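You operate a simulated robot arm through the tools that you are given. There is no shell and no other tool.

You are at the controls of a simulated robot arm. One attempt, no reset.

JOB
Fit the red handwheel, close the valve and tighten both dripping wing screws.
Fine: the wheel goes on the square spindle, closes the valve and stays there; valve closed before the wing screws are touched; the hex nut and the spanners stay.

The check looks at the end state, three seconds after you hand in, the way a careful person would. Anything else that was tipped, shoved, dropped, spilled or broken makes it a failure.

ROBOT AND FRAMES
A 6-joint arm with a two-finger parallel gripper, fixed in place. Base frame: the origin is at the foot of the arm, x ahead of it, y to its left, z up; the work surface is at about z = 0. Lengths are in m, angles in rad, forces in N, time in s.
With the tool pointing down near the work surface it reaches from about 0.18 to 0.46 m from the base axis. Its first joint turns from -1.222 to 1.222 rad. Payload 1.9 kg.
The tool frame sits at the grasp point between the pads (the TCP): z along the fingers, y along the line on which they close. The tips reach 0.023 m beyond it. Largest opening 0.094 m; finger width 0.038, thickness 0.01; the body of the gripper, 0.054 by 0.096 m, starts 0.039 m behind the TCP.
Orientation is that of the tool frame in the base frame, as a unit quaternion [w, x, y, z]. With the fingers straight down and closing along the base's y, the tool's x points along the base's -x, its y along +y and its z along -z.

CONTROLS
- The arm moves only by the tool play_rows. Its arguments are lists of equal length, an entry for each row: "dr": the turn, a rotation vector about the base's x, y, z in units of 8 degrees (1.0 is 8 degrees), a list of three; "travel": the shift along the base's x, y, z in units of 30 mm (1.0 is 30 mm), a list of three; "fingers": the finger opening in cm, from 0 to 9.4. In form: {"dr": [[wx, wy, wz], ...], "travel": [[dx, dy, dz], ...], "fingers": [fingers, ...]}. A call has 1 to 20 rows; each row shifts and turns the commanded pose from where the row before left it. A call with a number of a shift or a turn outside -1 to 1 is refused whole. Rows are played at 5 a second. More than 0.05 m and 0.15 rad between two rows, or a gripper value outside its range, and nothing of the call is played. A pose out of reach is approached as far as the arm can. The call stops where the force on the tool passes 70 N (or 10 N more than at its start, if that is more) or the arm is blocked; 0.2 s more then pass. The fingers move at their own pace (about 0.108 m/s each) and stop on an object; they squeeze with about 21 N. The grip force told is the motor's: it shows also when the fingers shut on nothing. Time passes only in rows, and 0.2 s behind the last, so rows that do not move let the fingers close. It gives the time, the measured TCP pose, the force on the tool (base axes), the opening and the grip force at its end, in the units of the frame above (readings bear some noise), with the torque about the TCP (base axes, N m) and any sound that the robot's microphone picked up.
- Cameras (640 x 400 px; columns grow to the right, rows downward): "scene" is fixed at [0.0804, 0.3469, 0.4203]; the picture's right is [-0.38, -0.93, 0.00], its down [-0.63, 0.26, -0.73] and it looks along [0.68, -0.28, -0.68] (base axes); focal length 214 px, centre (320, 200). "wrist" rides on the gripper at [0.087, 0.016, -0.074] in the tool frame; the picture's right is [-0.18, 0.98, 0.00], its down [-0.58, -0.11, -0.81] and it looks along [-0.79, -0.15, 0.59] (tool axes); focal length 243 px, centre (320, 200). There is no depth. A picture from a camera that has moved, and an enlarged one, comes with that camera's place and axes in the base frame and with its lens. The place of the scene camera against the robot may be out by one fixed shift of up to 0.012 m in any direction.
- get_image(camera): a new picture of that camera. No time passes.
- close_up(camera, box): a new picture of the part [left, top, right, bottom] of that camera's present view, enlarged. No time passes.
- job_done(): hands the job in; it is judged then, once.

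Nothing tells you positions but the pictures and the camera data. Unless the task says otherwise, let go and move clear before handing in.

The tools are called after ">>>" by a JSON object that holds its "fn" and its "kwargs". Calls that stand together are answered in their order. play_rows: Moves the arm, as the interface text tells. Its arguments: {"type":"object","properties":{"dr":{"type":"array","items":{"type":"array","items":{"type":"number"}}},"travel":{"type":"array","items":{"type":"array","items":{"type":"number"}}},"fingers":{"type":"array","items":{"type":"number"}}},"required":["dr","travel","fingers"]} The other tools are called the same way: get_image (camera) takes a picture; close_up (camera, box) takes an enlarged picture of a part of a camera's view; job_done () hands the job in.

At the start:

```text
time: 0.0
position: [0.1856, 0.2638, 0.3492]
orientation: [-0.002, 0.0, 1.0, 0.002]
wrist_force: [0.3, -0.5, 0.2]
moment: [-0.01, 0.02, 0.0]
width: 0.0939
finger_force: 0.0
```

scene: 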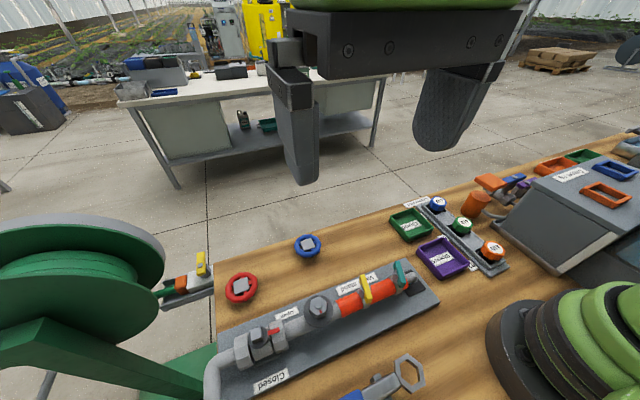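
wrist: 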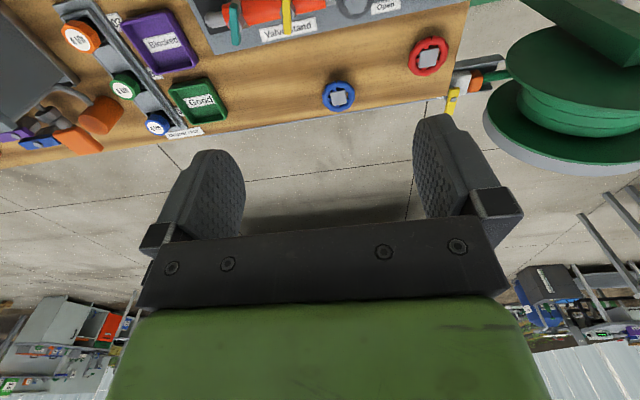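

I see a valve stand with a pipe, a red and a blue handwheel lying on the bench, and a spanner near the front. I'll look closer before moving.

>>> {"fn": "close_up", "kwargs": {"camera": "scene", "box": [200, 220, 440, 400]}}

>>> {"fn": "close_up", "kwargs": {"camera": "scene", "box": [320, 240, 480, 400]}}

>>> {"fn": "close_up", "kwargs": {"camera": "wrist", "box": [180, 0, 480, 140]}}

```text
2.22 times, centred on (320, 310) of scene
camera zoom: at [0.0804, 0.3469, 0.4203], right [-0.38, -0.93, 0.0], down [-0.63, 0.26, -0.73], along [0.68, -0.28, -0.68], focal length 477 px, centre (320, -44)
```

zoom: 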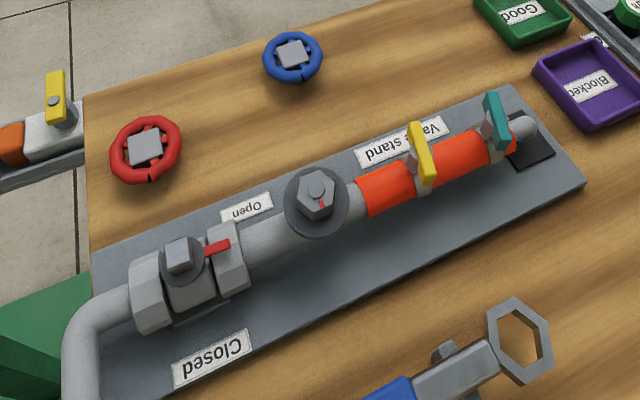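

```text
2.50 times, centred on (400, 320) of scene
camera zoom: at [0.0804, 0.3469, 0.4203], right [-0.38, -0.93, 0.0], down [-0.63, 0.26, -0.73], along [0.68, -0.28, -0.68], focal length 536 px, centre (120, -100)
```

zoom: 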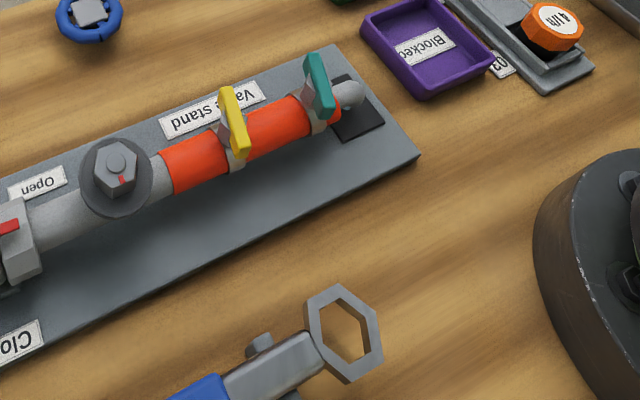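

```text
2.13 times, centred on (330, 70) of wrist
camera zoom: at [0.0979, 0.2799, 0.4233], right [0.18, 0.98, 0.0], down [0.58, -0.11, 0.81], along [0.79, -0.15, -0.59], focal length 518 px, centre (299, 477)
```

zoom: 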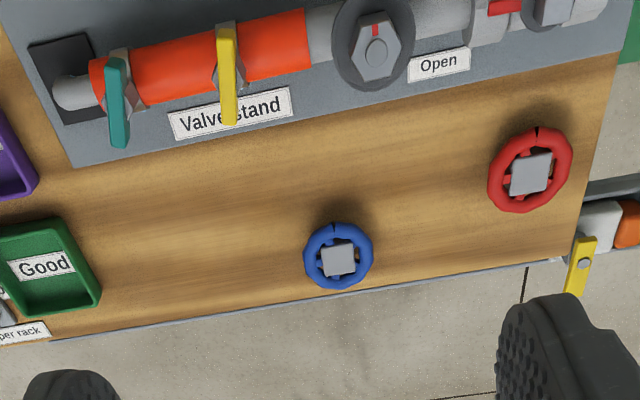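

The square spindle with the red pointer looks to be at about (0.20, 0.39), the hex nut at (0.20, 0.30), and the wing screws at (0.20, 0.22) and (0.20, 0.15). The red wheel is at about (0.30, 0.41). I'll zoom in on these details.

>>> {"fn": "close_up", "kwargs": {"camera": "scene", "box": [215, 300, 305, 390]}}

>>> {"fn": "close_up", "kwargs": {"camera": "scene", "box": [210, 220, 330, 310]}}

>>> {"fn": "close_up", "kwargs": {"camera": "scene", "box": [330, 250, 440, 320]}}

>>> {"fn": "close_up", "kwargs": {"camera": "scene", "box": [0, 200, 240, 400]}}

>>> {"fn": "close_up", "kwargs": {"camera": "scene", "box": [400, 140, 640, 290]}}

```text
4.44 times, centred on (260, 345) of scene
camera zoom: at [0.0804, 0.3469, 0.4203], right [-0.38, -0.93, 0.0], down [-0.63, 0.26, -0.73], along [0.68, -0.28, -0.68], focal length 953 px, centre (587, -444)
```

zoom: 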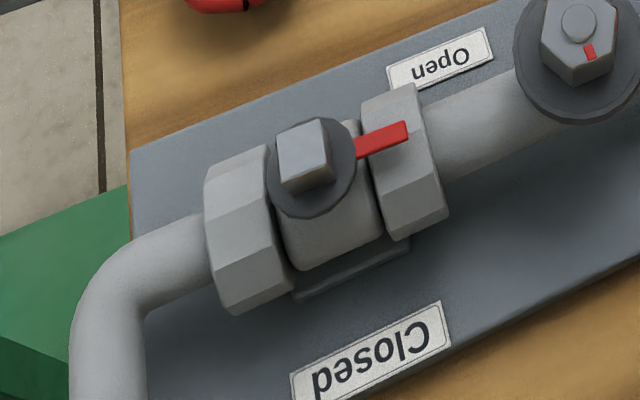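

```text
4.44 times, centred on (270, 265) of scene
camera zoom: at [0.0804, 0.3469, 0.4203], right [-0.38, -0.93, 0.0], down [-0.63, 0.26, -0.73], along [0.68, -0.28, -0.68], focal length 953 px, centre (542, -89)
```

zoom: 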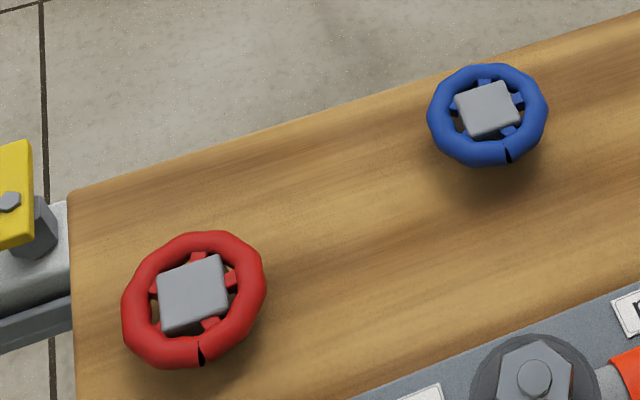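

```text
5.71 times, centred on (385, 285) of scene
camera zoom: at [0.0804, 0.3469, 0.4203], right [-0.38, -0.93, 0.0], down [-0.63, 0.26, -0.73], along [0.68, -0.28, -0.68], focal length 1226 px, centre (-51, -286)
```

zoom: 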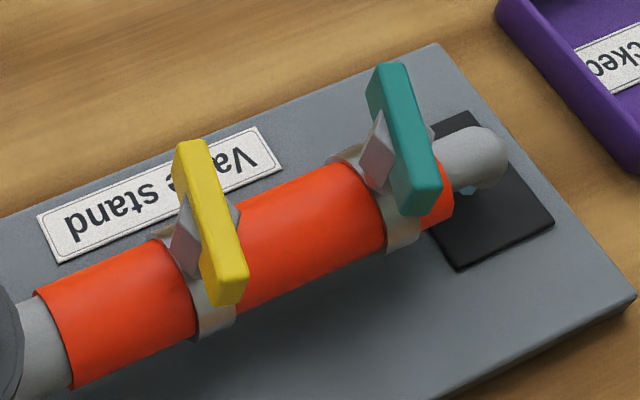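

```text
2.00 times, centred on (120, 300) of scene
camera zoom: at [0.0804, 0.3469, 0.4203], right [-0.38, -0.93, 0.0], down [-0.63, 0.26, -0.73], along [0.68, -0.28, -0.68], focal length 429 px, centre (720, 0)
```

zoom: 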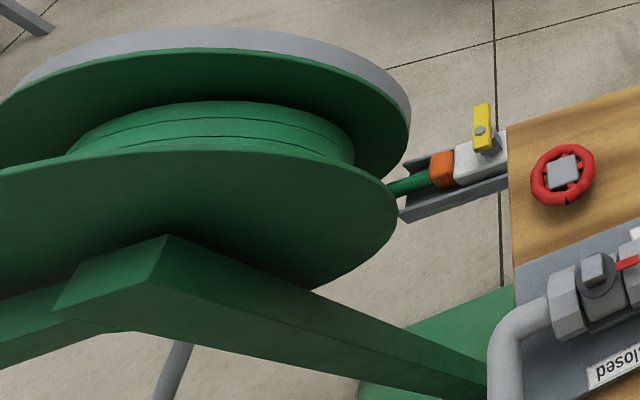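

```text
2.67 times, centred on (520, 215) of scene
camera zoom: at [0.0804, 0.3469, 0.4203], right [-0.38, -0.93, 0.0], down [-0.63, 0.26, -0.73], along [0.68, -0.28, -0.68], focal length 572 px, centre (-213, 160)
```

zoom: 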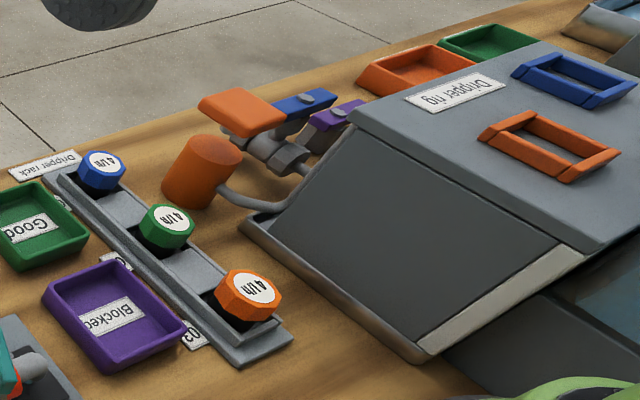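

The pointer is at "Open". The spindle is square, and the two wing screws sit on the red sleeve. I'll turn the tool radially while staying high, to get a better view.

>>> {"fn": "play_rows", "kwargs": {"dr": [[0, 0, 1], [0, 0, 1], [0, 0, 1], [0, 0, 1], [0, 0, 1], [0, 0, 1], [0, 0, 0.75], [0, 0, 0]], "travel": [[0, 0, 0], [0, 0, 0], [0, 0, 0], [0, 0, 0], [0, 0, -0.5], [0, 0, -0.5], [0, 0, -0.5], [0, 0, 0]], "fingers": [9.4, 9.4, 9.4, 9.4, 9.4, 9.4, 9.4, 9.4]}}

>>> {"fn": "get_image", "kwargs": {"camera": "wrist"}}

>>> {"fn": "get_image", "kwargs": {"camera": "scene"}}

```text
time: 1.8
position: [0.1826, 0.2646, 0.3061]
orientation: [-0.002, -0.455, 0.89, 0.001]
wrist_force: [0.1, -0.2, -1.7]
moment: [-0.06, 0.01, 0.01]
width: 0.094
finger_force: 0.1
```

```text
taken
camera wrist: at [0.1191, 0.2029, 0.3791], right [-0.69, 0.73, 0.0], down [0.43, 0.41, 0.81], along [0.58, 0.56, -0.59], focal length 243 px, centre (320, 200)
```

wrist: 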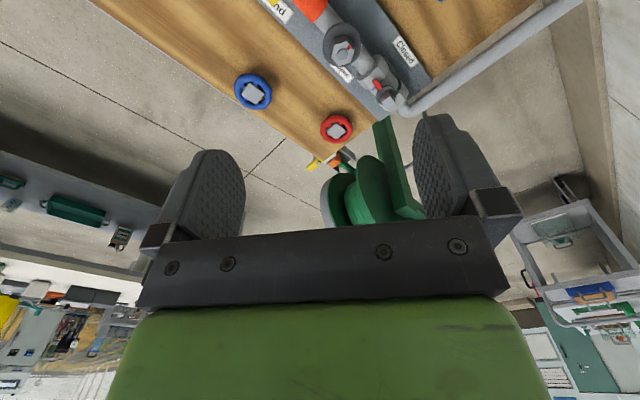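

```text
taken
```

scene: 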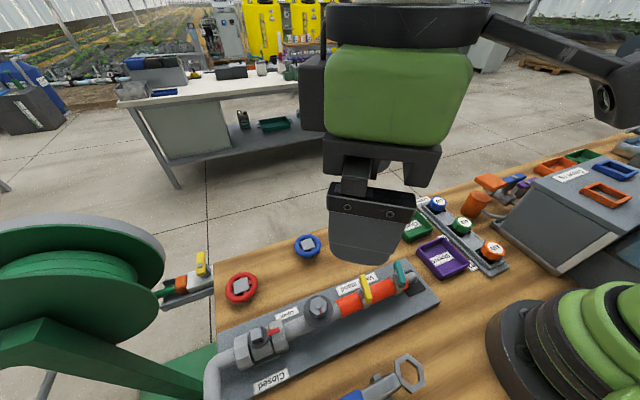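

The red wheel triangulates to about (0.291, 0.409), and the spindle to about (0.19, 0.39) with its top near z 0.06. I'll move closer, staying above everything.

>>> {"fn": "play_rows", "kwargs": {"dr": [[0, 0, 0], [0, 0, 0], [0, 0, 0], [0, 0, 0], [0, 0, 0], [0, 0, 0]], "travel": [[-0.05, 0.63, -0.84], [-0.05, 0.63, -0.84], [-0.05, 0.63, -0.84], [-0.05, 0.63, -0.84], [-0.05, 0.63, -0.84], [0, 0, 0]], "fingers": [9.4, 9.4, 9.4, 9.4, 9.4, 9.4]}}

>>> {"fn": "get_image", "kwargs": {"camera": "wrist"}}

>>> {"fn": "get_image", "kwargs": {"camera": "scene"}}

```text
time: 3.2
position: [0.1756, 0.3607, 0.1792]
orientation: [-0.001, -0.454, 0.891, 0.001]
wrist_force: [-0.5, 0.3, 0.2]
moment: [-0.01, 0.0, 0.02]
width: 0.0938
finger_force: 0.0
```

```text
taken
camera wrist: at [0.1105, 0.2985, 0.2535], right [-0.69, 0.73, 0.0], down [0.43, 0.41, 0.81], along [0.58, 0.55, -0.59], focal length 243 px, centre (320, 200)
```

wrist: 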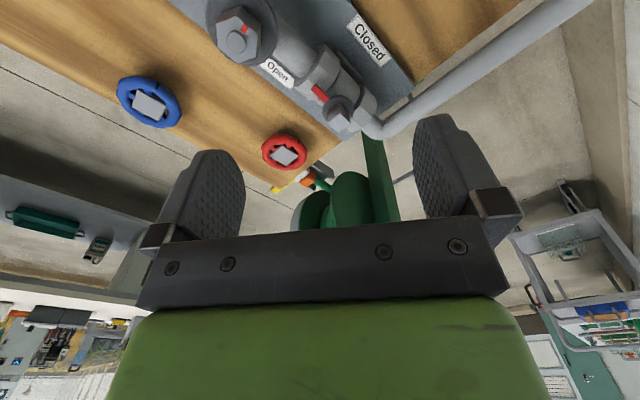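

```text
taken
```

scene: 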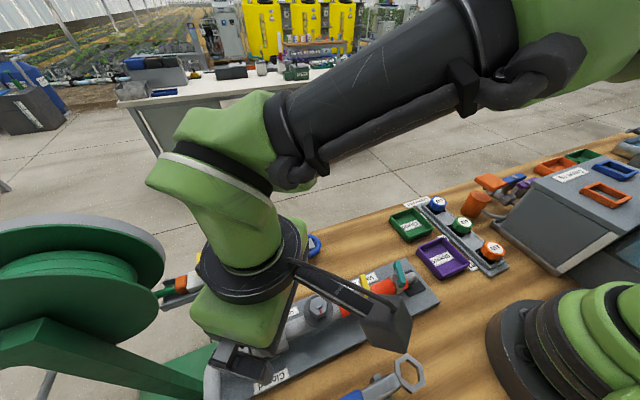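

>>> {"fn": "close_up", "kwargs": {"camera": "wrist", "box": [200, 0, 420, 180]}}

>>> {"fn": "close_up", "kwargs": {"camera": "wrist", "box": [240, 110, 340, 190]}}

>>> {"fn": "close_up", "kwargs": {"camera": "wrist", "box": [280, 40, 400, 140]}}

```text
2.22 times, centred on (310, 90) of wrist
camera zoom: at [0.1105, 0.2985, 0.2535], right [-0.69, 0.73, 0.0], down [0.43, 0.41, 0.81], along [0.58, 0.55, -0.59], focal length 539 px, centre (342, 444)
```

zoom: 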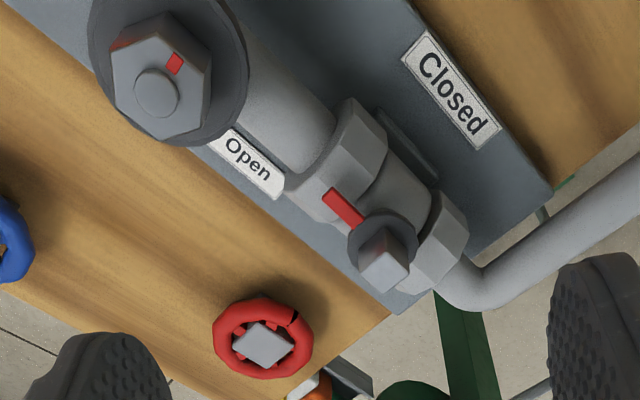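

```text
5.00 times, centred on (290, 150) of wrist
camera zoom: at [0.1105, 0.2985, 0.2535], right [-0.69, 0.73, 0.0], down [0.43, 0.41, 0.81], along [0.58, 0.55, -0.59], focal length 1213 px, centre (470, 450)
```

zoom: 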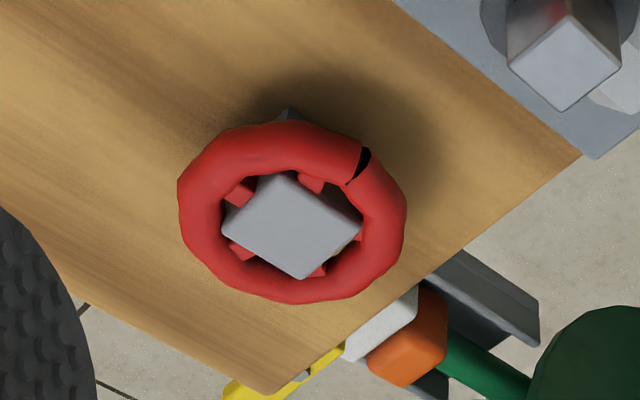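

```text
4.00 times, centred on (340, 90) of wrist
camera zoom: at [0.1105, 0.2985, 0.2535], right [-0.69, 0.73, 0.0], down [0.43, 0.41, 0.81], along [0.58, 0.55, -0.59], focal length 970 px, centre (240, 640)
```

zoom: 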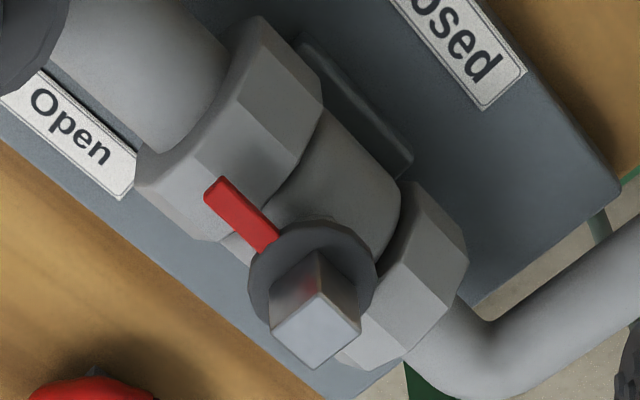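

The wheel hub and the spindle are both square to the base axes, within a few degrees. The wheel hub is at about (0.294, 0.411). Next I'll check whether the arm can reach above the wheel with the tool vertical.

>>> {"fn": "play_rows", "kwargs": {"dr": [[0, 0, 0], [0, 0, 0], [0, 0, 0], [0, 0, 0], [0, 0, 0], [0, 0, 0]], "travel": [[0.78, 0.33, -0.33], [0.78, 0.33, -0.33], [0.78, 0.33, -0.33], [0.78, 0.33, -0.33], [0.78, 0.33, -0.33], [0, 0, 0]], "fingers": [9.4, 9.4, 9.4, 9.4, 9.4, 9.4]}}

>>> {"fn": "get_image", "kwargs": {"camera": "wrist"}}

>>> {"fn": "get_image", "kwargs": {"camera": "scene"}}

```text
time: 4.6
position: [0.2669, 0.3757, 0.1302]
orientation: [-0.001, -0.454, 0.891, 0.001]
wrist_force: [0.0, -0.2, 0.0]
moment: [0.01, 0.0, 0.01]
width: 0.0939
finger_force: 0.2
out of reach, approached as far as the arm can: row 4, 5
```

```text
taken
camera wrist: at [0.2022, 0.3148, 0.2037], right [-0.69, 0.73, 0.0], down [0.43, 0.41, 0.81], along [0.58, 0.55, -0.59], focal length 243 px, centre (320, 200)
```

wrist: 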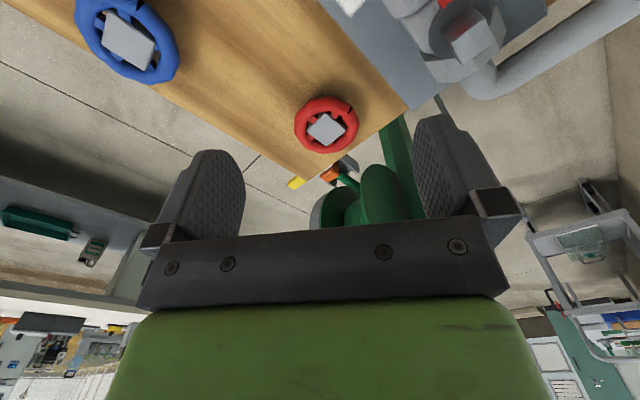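

```text
taken
```

scene: 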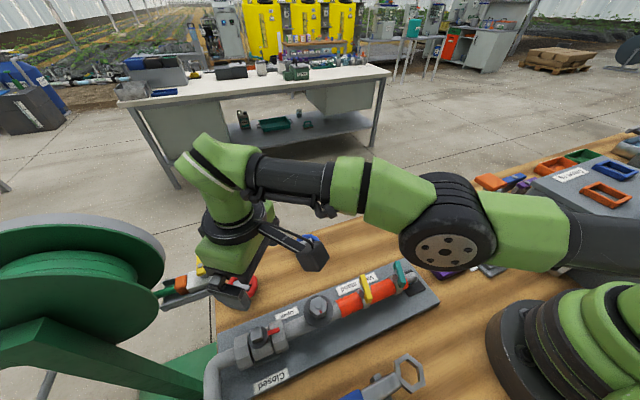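

With the tool vertical, reach ends at about 0.46 m and the wheel is at about 0.50 m. I'll need to tilt the tool outward, so first I'll measure the wheel from here.

>>> {"fn": "close_up", "kwargs": {"camera": "wrist", "box": [277, 75, 377, 175]}}

>>> {"fn": "close_up", "kwargs": {"camera": "wrist", "box": [400, 0, 540, 110]}}

>>> {"fn": "close_up", "kwargs": {"camera": "wrist", "box": [270, 130, 430, 240]}}

>>> {"fn": "close_up", "kwargs": {"camera": "scene", "box": [150, 220, 310, 340]}}

```text
4.00 times, centred on (327, 125) of wrist
camera zoom: at [0.2022, 0.3148, 0.2037], right [-0.69, 0.73, 0.0], down [0.43, 0.41, 0.81], along [0.58, 0.55, -0.59], focal length 970 px, centre (292, 500)
```

zoom: 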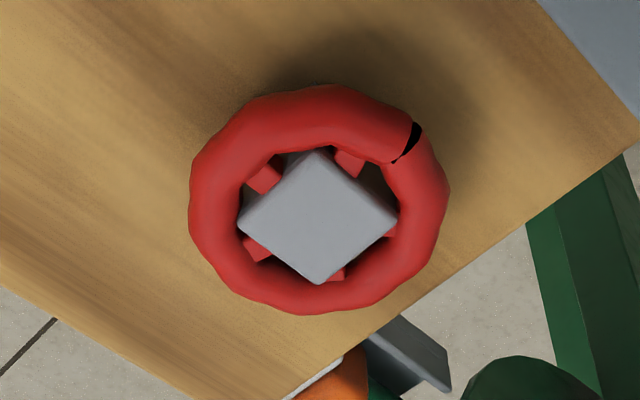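

```text
3.64 times, centred on (470, 55) of wrist
camera zoom: at [0.2022, 0.3148, 0.2037], right [-0.69, 0.73, 0.0], down [0.43, 0.41, 0.81], along [0.58, 0.55, -0.59], focal length 882 px, centre (-226, 727)
```

zoom: 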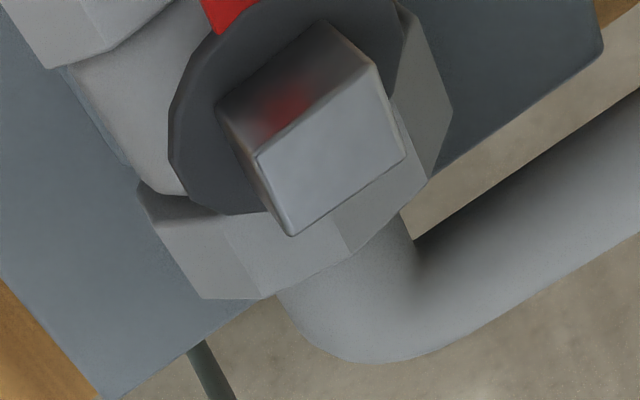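

```text
3.64 times, centred on (350, 185) of wrist
camera zoom: at [0.2022, 0.3148, 0.2037], right [-0.69, 0.73, 0.0], down [0.43, 0.41, 0.81], along [0.58, 0.55, -0.59], focal length 882 px, centre (211, 254)
```

zoom: 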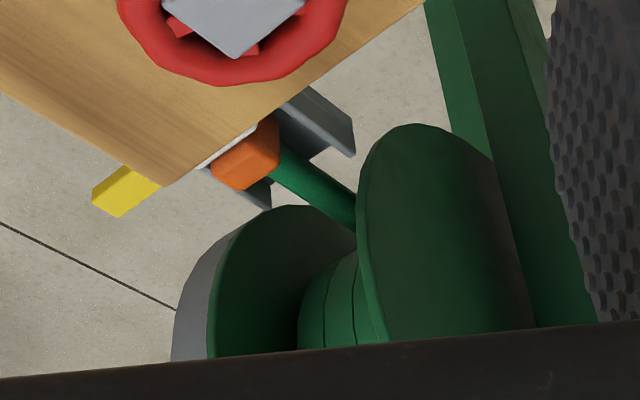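

```text
3.33 times, centred on (230, 280) of scene
camera zoom: at [0.0804, 0.3469, 0.4203], right [-0.38, -0.93, 0.0], down [-0.63, 0.26, -0.73], along [0.68, -0.28, -0.68], focal length 715 px, centre (620, -67)
```

zoom: 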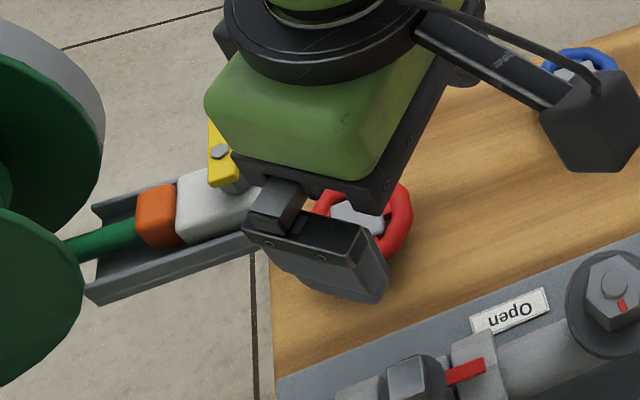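

The hub top triangulates to about (0.299, 0.414, 0.023), at radius 0.51. I'll tilt the tool outward about 20° and move over the wheel.

>>> {"fn": "play_rows", "kwargs": {"dr": [[0.809, -0.588, 0], [0.809, -0.588, 0], [0.405, -0.294, 0], [0, 0, 0]], "travel": [[0, 0, 0], [0, 0, 0], [0, 0, 0], [0, 0, 0]], "fingers": [9.4, 9.4, 9.4, 9.4]}}

```text
time: 5.6
position: [0.3, 0.421, 0.1306]
orientation: [0.153, -0.447, 0.878, 0.079]
wrist_force: [-0.1, 0.1, -0.5]
moment: [0.02, -0.01, 0.02]
width: 0.0939
finger_force: 0.0
out of reach, approached as far as the arm can: row 1, 2, 3
```

The tilted pose reaches past the wheel's radius. I'll check the view from here before going down.

>>> {"fn": "get_image", "kwargs": {"camera": "wrist"}}

>>> {"fn": "get_image", "kwargs": {"camera": "scene"}}

>>> {"fn": "close_up", "kwargs": {"camera": "wrist", "box": [240, 60, 400, 200]}}

```text
taken
camera wrist: at [0.2234, 0.3441, 0.1703], right [-0.69, 0.72, 0.07], down [0.25, 0.15, 0.96], along [0.68, 0.68, -0.29], focal length 243 px, centre (320, 200)
```

wrist: 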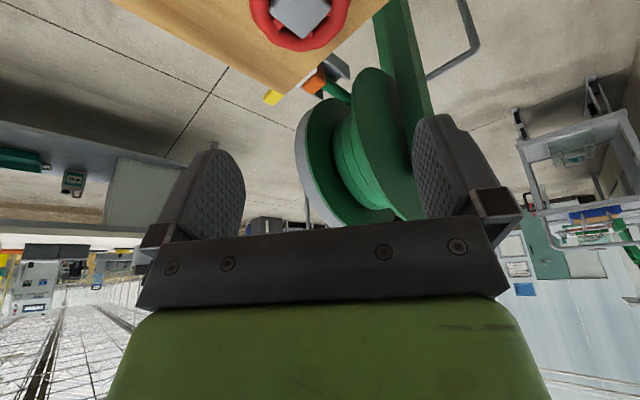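

```text
taken
```

scene: 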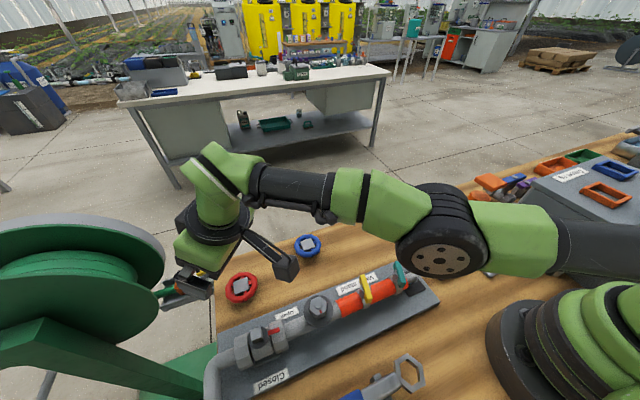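

```text
2.86 times, centred on (320, 130) of wrist
camera zoom: at [0.2234, 0.3441, 0.1703], right [-0.69, 0.72, 0.07], down [0.25, 0.15, 0.96], along [0.68, 0.68, -0.29], focal length 693 px, centre (320, 400)
```

zoom: 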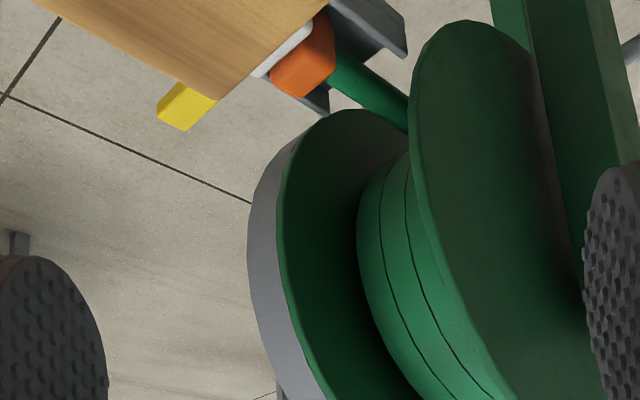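

The tilt is 19.8° with the closing axis horizontal. I'll narrow the fingers to 7.6 cm so they clear the stand edge, then come down partway while checking the commanded position.

>>> {"fn": "play_rows", "kwargs": {"dr": [[0, 0, 0], [0, 0, 0], [0, 0, 0]], "travel": [[0, -0.2, -0.7], [0, 0, -0.6], [0, 0, 0]], "fingers": [7.6, 7.6, 7.6]}}

>>> {"fn": "get_image", "kwargs": {"camera": "wrist"}}

>>> {"fn": "get_image", "kwargs": {"camera": "scene"}}

```text
time: 6.4
position: [0.303, 0.4185, 0.0917]
orientation: [0.153, -0.447, 0.878, 0.08]
wrist_force: [0.5, -0.9, 0.6]
moment: [0.02, 0.02, 0.01]
width: 0.0758
finger_force: 0.0
out of reach, approached as far as the arm can: row 1
```

```text
taken
camera wrist: at [0.227, 0.3407, 0.1316], right [-0.69, 0.72, 0.07], down [0.25, 0.15, 0.96], along [0.68, 0.68, -0.29], focal length 243 px, centre (320, 200)
```

wrist: 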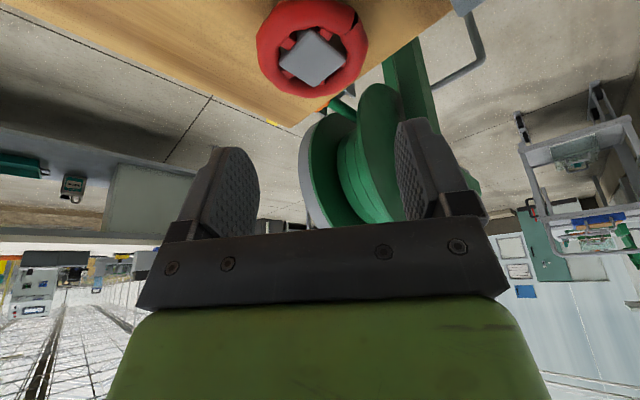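

```text
taken
```

scene: 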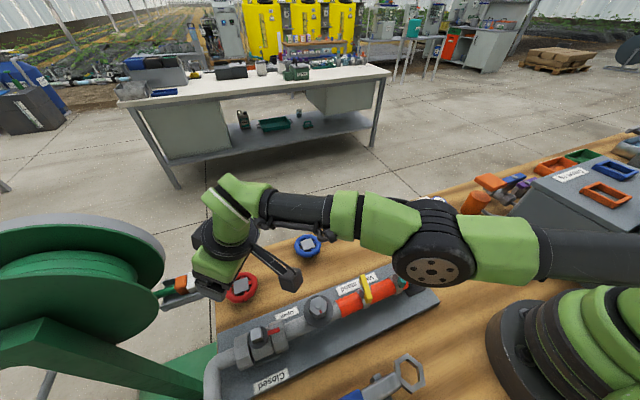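

>>> {"fn": "close_up", "kwargs": {"camera": "wrist", "box": [240, 0, 390, 110]}}

>>> {"fn": "close_up", "kwargs": {"camera": "scene", "box": [170, 240, 290, 330]}}

```text
3.64 times, centred on (315, 55) of wrist
camera zoom: at [0.227, 0.3407, 0.1316], right [-0.69, 0.72, 0.07], down [0.25, 0.15, 0.96], along [0.68, 0.68, -0.29], focal length 882 px, centre (338, 727)
```

zoom: 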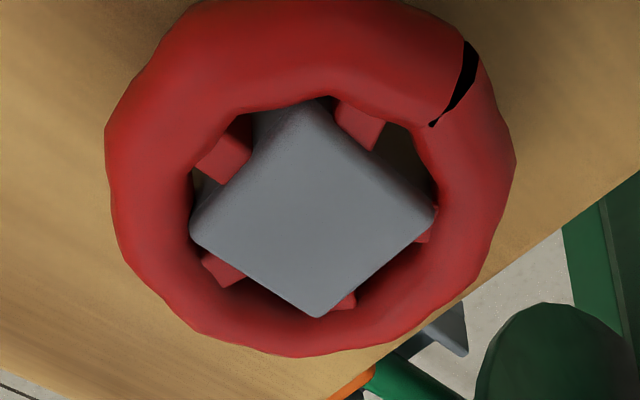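

```text
4.44 times, centred on (230, 285) of scene
camera zoom: at [0.0804, 0.3469, 0.4203], right [-0.38, -0.93, 0.0], down [-0.63, 0.26, -0.73], along [0.68, -0.28, -0.68], focal length 953 px, centre (720, -178)
```

zoom: 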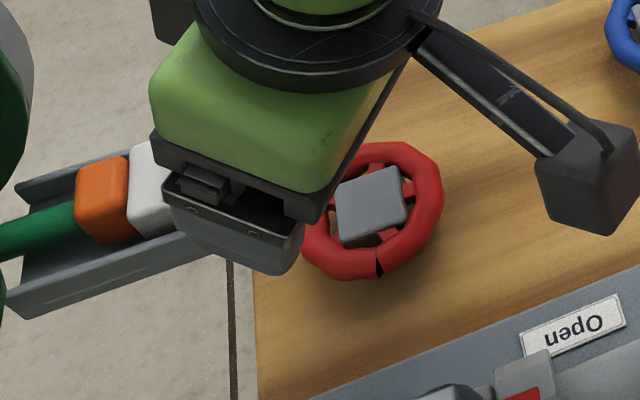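

The wheel centre is at about (0.2985, 0.4145), hub top near z 0.021. I'll go down around it.

>>> {"fn": "play_rows", "kwargs": {"dr": [[0, 0, 0], [0, 0, 0], [0, 0, 0], [0, 0, 0], [0, 0, 0]], "travel": [[-0.15, -0.133, -0.5], [0, 0, -0.5], [0, 0, -0.5], [0, 0, -0.5], [0, 0, 0]], "fingers": [7.6, 7.6, 7.6, 7.6, 7.6]}}

>>> {"fn": "get_image", "kwargs": {"camera": "wrist"}}

>>> {"fn": "close_up", "kwargs": {"camera": "scene", "box": [170, 240, 290, 330]}}

```text
time: 7.6
position: [0.3001, 0.4147, 0.0365]
orientation: [0.16, -0.447, 0.876, 0.081]
wrist_force: [28.5, 29.0, 22.0]
moment: [-3.06, 3.0, -0.22]
width: 0.0758
finger_force: 0.1
out of reach, approached as far as the arm can: row 1, 4
```

```text
taken
camera wrist: at [0.2231, 0.3372, 0.0741], right [-0.69, 0.72, 0.07], down [0.24, 0.15, 0.96], along [0.68, 0.68, -0.28], focal length 243 px, centre (320, 200)
```

wrist: 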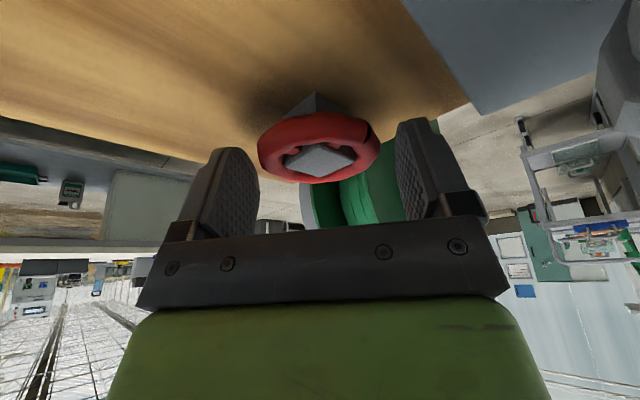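

```text
4.44 times, centred on (230, 285) of scene
camera zoom: at [0.0804, 0.3468, 0.4204], right [-0.38, -0.93, 0.0], down [-0.63, 0.26, -0.73], along [0.68, -0.28, -0.68], focal length 953 px, centre (720, -178)
```

zoom: 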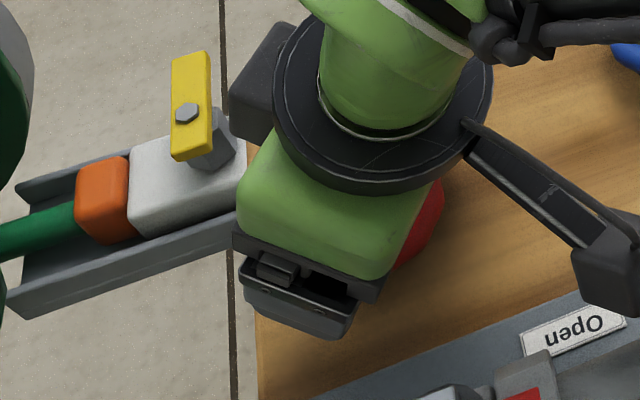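

The forces match the wrist camera housing pressing on the stand near the hex nut. I'm backing straight up now.

>>> {"fn": "play_rows", "kwargs": {"dr": [[0, 0, 0], [0, 0, 0], [0, 0, 0]], "travel": [[0.05, 0.05, 0.7], [0, 0, 0.8], [0, 0, 0]], "fingers": [7.6, 7.6, 7.6]}}

>>> {"fn": "get_image", "kwargs": {"camera": "wrist"}}

>>> {"fn": "get_image", "kwargs": {"camera": "scene"}}

>>> {"fn": "close_up", "kwargs": {"camera": "scene", "box": [240, 260, 360, 380]}}

```text
time: 7.9
position: [0.3017, 0.4155, 0.0366]
orientation: [0.162, -0.448, 0.875, 0.082]
wrist_force: [3.9, 5.6, 3.4]
moment: [-0.51, 0.46, -0.08]
width: 0.0761
finger_force: 0.0
stopped in row 1: the force on the tool passed its limit at 98 N (the readings are from after the stop); the commanded pose is now the measured one
```

```text
taken
camera wrist: at [0.2235, 0.3374, 0.0757], right [-0.7, 0.71, 0.06], down [0.24, 0.15, 0.96], along [0.68, 0.68, -0.27], focal length 243 px, centre (320, 200)
```

wrist: 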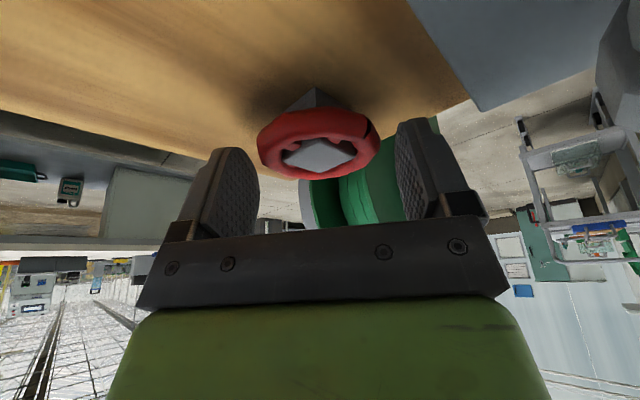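

```text
taken
```

scene: 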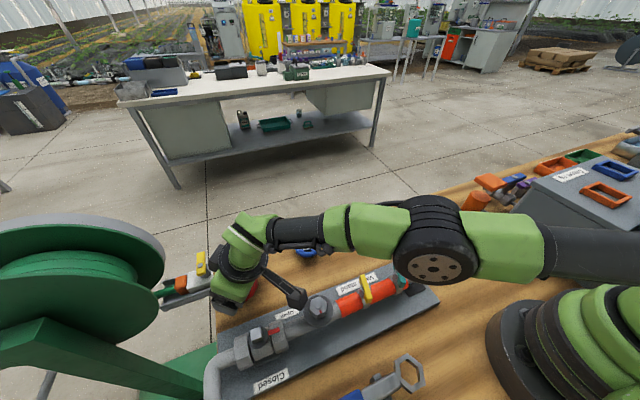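

```text
3.33 times, centred on (300, 320) of scene
camera zoom: at [0.0803, 0.3468, 0.4204], right [-0.38, -0.93, 0.0], down [-0.63, 0.26, -0.73], along [0.68, -0.28, -0.68], focal length 715 px, centre (387, -200)
```

zoom: 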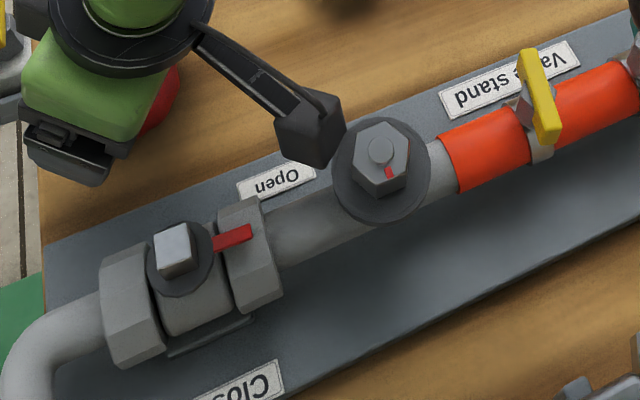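

The camera housing is up against the flange under the hex nut, and the nut's mark hasn't changed. I'll yaw counter-clockwise in small steps to swing the camera away from the stand.

>>> {"fn": "play_rows", "kwargs": {"dr": [[0, 0, 0.3], [0, 0, 0.3]], "travel": [[0, 0, 0], [0, 0, 0]], "fingers": [7.6, 7.6]}}

>>> {"fn": "close_up", "kwargs": {"camera": "scene", "box": [240, 260, 360, 380]}}

>>> {"fn": "get_image", "kwargs": {"camera": "wrist"}}

```text
time: 8.5
position: [0.3011, 0.4148, 0.0354]
orientation: [0.157, -0.485, 0.856, 0.088]
wrist_force: [1.1, 5.7, 0.1]
moment: [-0.23, 0.04, -0.42]
width: 0.076
finger_force: 0.0
```

```text
3.33 times, centred on (300, 320) of scene
camera zoom: at [0.0804, 0.3469, 0.4203], right [-0.38, -0.93, 0.0], down [-0.63, 0.26, -0.73], along [0.68, -0.28, -0.68], focal length 715 px, centre (387, -200)
```

zoom: 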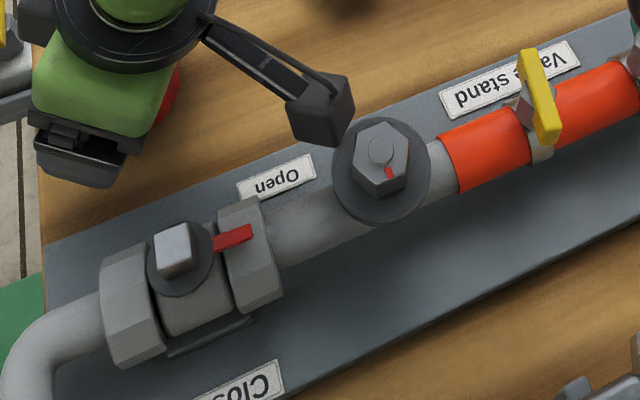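

```text
taken
camera wrist: at [0.2299, 0.331, 0.0742], right [-0.75, 0.65, 0.06], down [0.23, 0.17, 0.96], along [0.62, 0.74, -0.27], focal length 243 px, centre (320, 200)
```

wrist: 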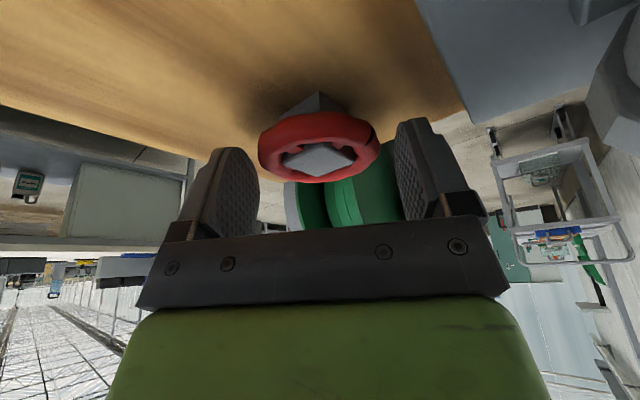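

The force is nearly gone and the nut hasn't moved. I'll keep yawing to get clear.

>>> {"fn": "play_rows", "kwargs": {"dr": [[0, 0, 0.4], [0, 0, 0.6], [0, 0, 0.8], [0, 0, 0]], "travel": [[0, 0, 0], [0, 0, 0], [0, 0, 0], [0, 0, 0]], "fingers": [7.6, 7.6, 7.6, 7.6]}}

>>> {"fn": "get_image", "kwargs": {"camera": "scene"}}

>>> {"fn": "get_image", "kwargs": {"camera": "wrist"}}

```text
time: 9.5
position: [0.2989, 0.4137, 0.037]
orientation: [0.145, -0.589, 0.788, 0.106]
wrist_force: [0.0, -0.4, 1.1]
moment: [-0.05, 0.0, 0.02]
width: 0.0759
finger_force: 0.1
```

```text
taken
```

scene: 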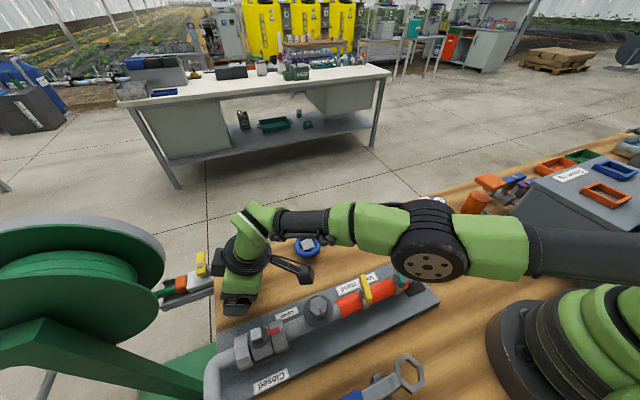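

```text
taken
camera wrist: at [0.2511, 0.315, 0.0756], right [-0.89, 0.44, 0.06], down [0.18, 0.22, 0.96], along [0.41, 0.87, -0.27], focal length 243 px, centre (320, 200)
```

wrist: 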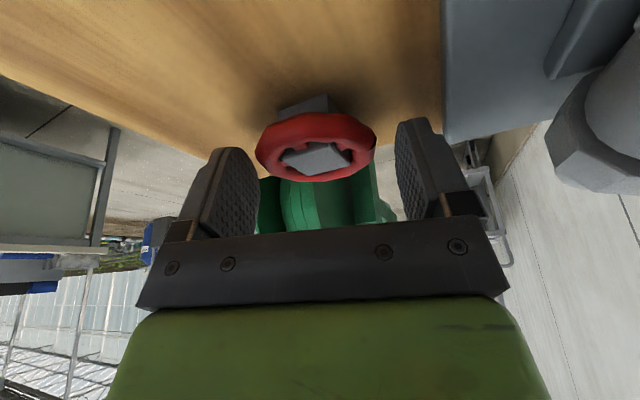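

The arm is clear now, with no force. The wheel is centred between the fingers, with its rim at about z 0.02. I'll lower slightly and close.

>>> {"fn": "play_rows", "kwargs": {"dr": [[0, 0, 0], [0, 0, 0], [0, 0, 0], [0, 0, 0], [0, 0, 0], [0, 0, 0]], "travel": [[0, 0.02, -0.13], [0, 0, 0], [0, 0, 0], [0, 0, 0], [0, 0, 0], [0, 0, 0]], "fingers": [7.6, 7.0, 6.5, 6.0, 5.0, 5.0]}}

>>> {"fn": "get_image", "kwargs": {"camera": "wrist"}}

>>> {"fn": "close_up", "kwargs": {"camera": "scene", "box": [190, 220, 370, 360]}}

```text
time: 10.9
position: [0.2984, 0.4132, 0.035]
orientation: [0.145, -0.588, 0.789, 0.106]
wrist_force: [0.0, 0.5, 1.4]
moment: [0.0, 0.0, 0.01]
width: 0.0572
finger_force: 21.1
out of reach, approached as far as the arm can: row 1
```

```text
taken
camera wrist: at [0.2503, 0.3146, 0.0722], right [-0.89, 0.45, 0.06], down [0.18, 0.22, 0.96], along [0.41, 0.87, -0.27], focal length 243 px, centre (320, 200)
```

wrist: 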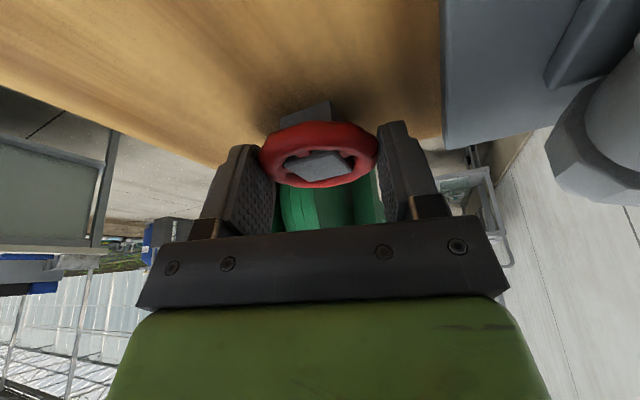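

```text
2.86 times, centred on (280, 290) of scene
camera zoom: at [0.0804, 0.3469, 0.4203], right [-0.38, -0.93, 0.0], down [-0.63, 0.26, -0.73], along [0.68, -0.28, -0.68], focal length 613 px, centre (434, -57)
```

zoom: 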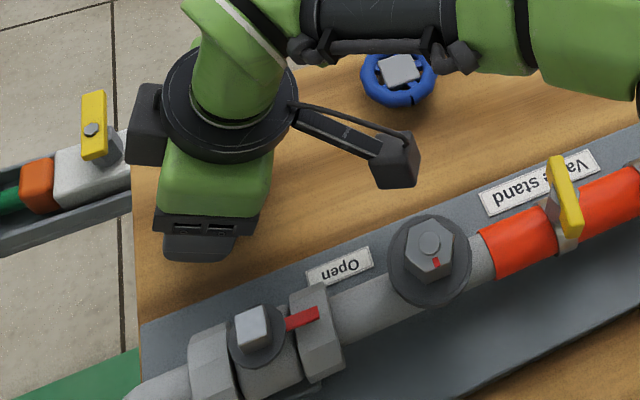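

The wheel is gripped at 5.7 cm. I'll lift it straight up.

>>> {"fn": "play_rows", "kwargs": {"dr": [[0, 0, 0], [0, 0, 0], [0, 0, 0], [0, 0, 0], [0, 0, 0], [0, 0, 0]], "travel": [[0, -0.05, 0.4], [0, -0.1, 0.6], [0, -0.1, 0.7], [-0.1, -0.1, 0.8], [-0.1, -0.1, 0.8], [0, 0, 0]], "fingers": [5.0, 5.0, 5.0, 5.0, 5.0, 5.0]}}

>>> {"fn": "get_image", "kwargs": {"camera": "wrist"}}

>>> {"fn": "get_image", "kwargs": {"camera": "scene"}}

```text
time: 12.3
position: [0.2912, 0.3974, 0.1308]
orientation: [0.144, -0.588, 0.788, 0.106]
wrist_force: [0.3, -0.3, -0.5]
moment: [0.0, 0.02, 0.0]
width: 0.0574
finger_force: 21.1
```

```text
taken
camera wrist: at [0.2446, 0.2999, 0.1688], right [-0.89, 0.45, 0.06], down [0.18, 0.22, 0.96], along [0.41, 0.87, -0.27], focal length 243 px, centre (320, 200)
```

wrist: 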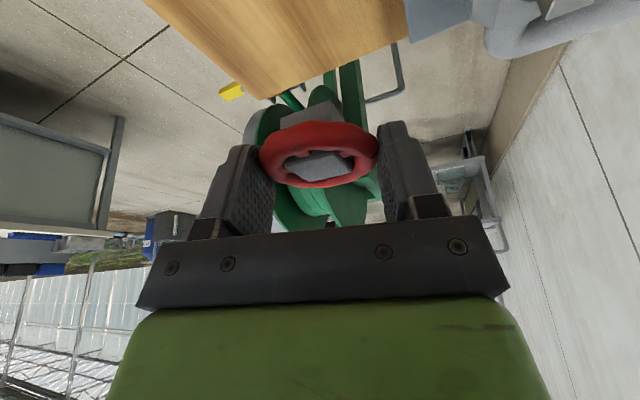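

```text
taken
```

scene: 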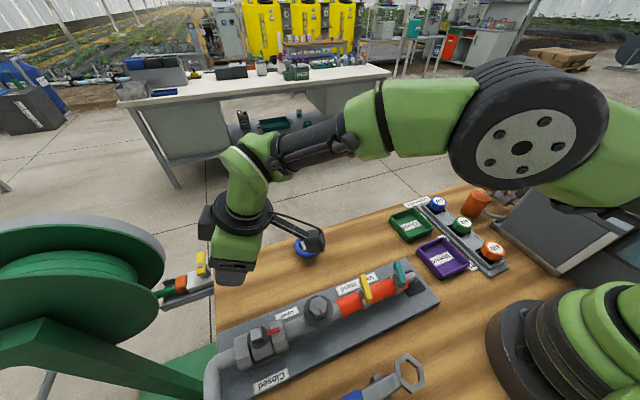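

>>> {"fn": "close_up", "kwargs": {"camera": "wrist", "box": [240, 90, 400, 210]}}

>>> {"fn": "close_up", "kwargs": {"camera": "scene", "box": [190, 220, 350, 390]}}

```text
3.33 times, centred on (320, 150) of wrist
camera zoom: at [0.2446, 0.2999, 0.1688], right [-0.89, 0.45, 0.06], down [0.18, 0.22, 0.96], along [0.41, 0.87, -0.27], focal length 809 px, centre (320, 367)
```

zoom: 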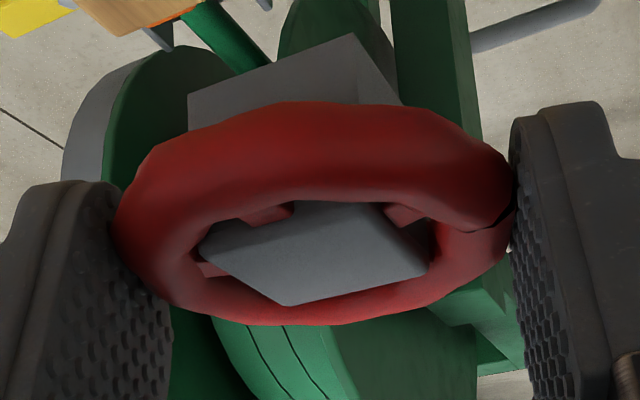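

```text
2.35 times, centred on (270, 305) of scene
camera zoom: at [0.0804, 0.3469, 0.4203], right [-0.38, -0.93, 0.0], down [-0.63, 0.26, -0.73], along [0.68, -0.28, -0.68], focal length 505 px, centre (438, -47)
```

zoom: 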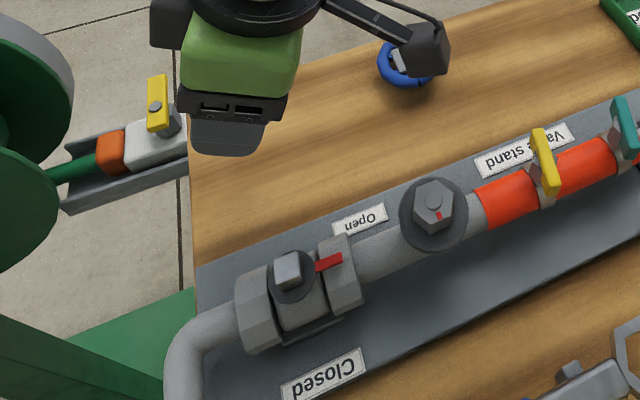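

The wheel is held level, with the hub socket about 35 mm below the TCP. I'll carry it over to the spindle at about (0.189, 0.394) and compare the two before lowering.

>>> {"fn": "play_rows", "kwargs": {"dr": [[0, 0, 0], [0, 0, 0], [0, 0, 0], [0, 0, 0], [0, 0, 0], [0, 0, 0]], "travel": [[-0.5, 0, 0.4], [-0.68, -0.02, 0.24], [-0.74, -0.03, 0], [-0.74, -0.03, 0], [-0.74, -0.03, 0], [0, 0, 0]], "fingers": [5.0, 5.0, 5.0, 5.0, 5.0, 5.0]}}

>>> {"fn": "get_image", "kwargs": {"camera": "wrist"}}

>>> {"fn": "get_image", "kwargs": {"camera": "scene"}}

>>> {"fn": "close_up", "kwargs": {"camera": "wrist", "box": [220, 0, 420, 200]}}

```text
time: 13.7
position: [0.1899, 0.3952, 0.1546]
orientation: [0.144, -0.588, 0.789, 0.107]
wrist_force: [0.4, 0.1, -0.2]
moment: [0.0, -0.01, 0.01]
width: 0.0574
finger_force: 21.8
```

```text
taken
camera wrist: at [0.1422, 0.2954, 0.1918], right [-0.89, 0.45, 0.06], down [0.18, 0.22, 0.96], along [0.41, 0.87, -0.27], focal length 243 px, centre (320, 200)
```

wrist: 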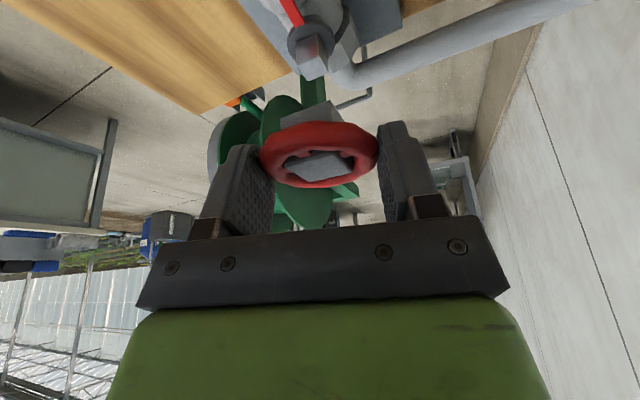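

```text
taken
```

scene: 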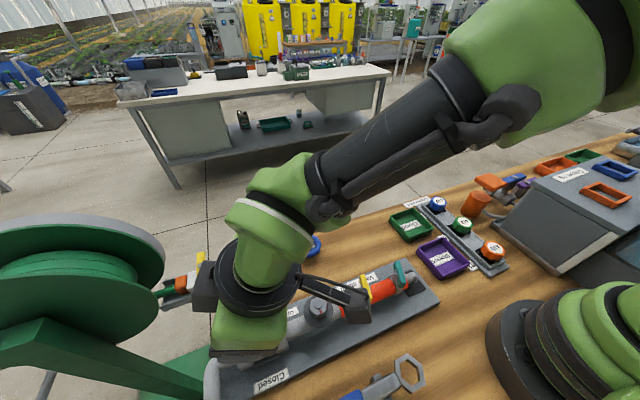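

```text
2.00 times, centred on (320, 100) of wrist
camera zoom: at [0.1422, 0.2954, 0.1918], right [-0.89, 0.45, 0.06], down [0.18, 0.22, 0.96], along [0.41, 0.87, -0.27], focal length 485 px, centre (320, 400)
```

zoom: 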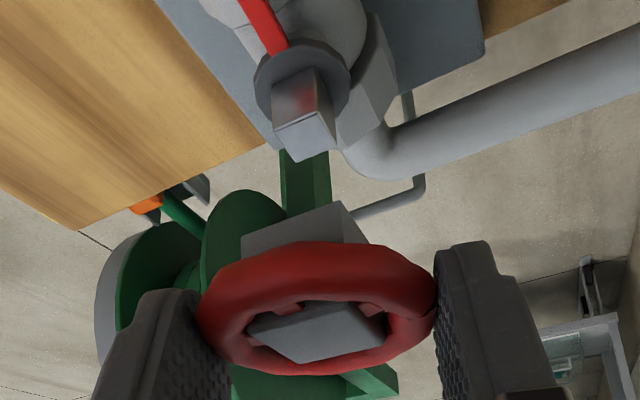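

>>> {"fn": "close_up", "kwargs": {"camera": "wrist", "box": [270, 10, 360, 100]}}

>>> {"fn": "close_up", "kwargs": {"camera": "wrist", "box": [260, 90, 380, 190]}}

```text
4.44 times, centred on (315, 55) of wrist
camera zoom: at [0.1422, 0.2954, 0.1918], right [-0.89, 0.45, 0.06], down [0.18, 0.22, 0.96], along [0.41, 0.87, -0.27], focal length 1078 px, centre (342, 844)
```

zoom: 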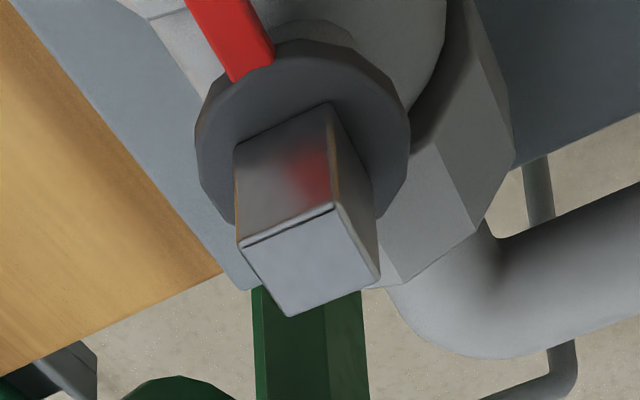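

```text
4.00 times, centred on (320, 140) of wrist
camera zoom: at [0.1422, 0.2954, 0.1918], right [-0.89, 0.45, 0.06], down [0.18, 0.22, 0.96], along [0.41, 0.87, -0.27], focal length 970 px, centre (320, 440)
```

zoom: 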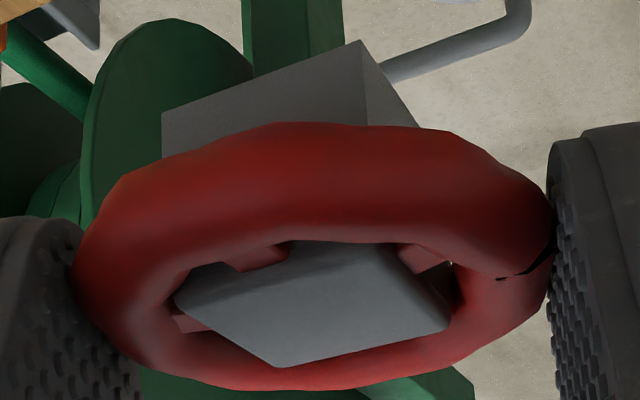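

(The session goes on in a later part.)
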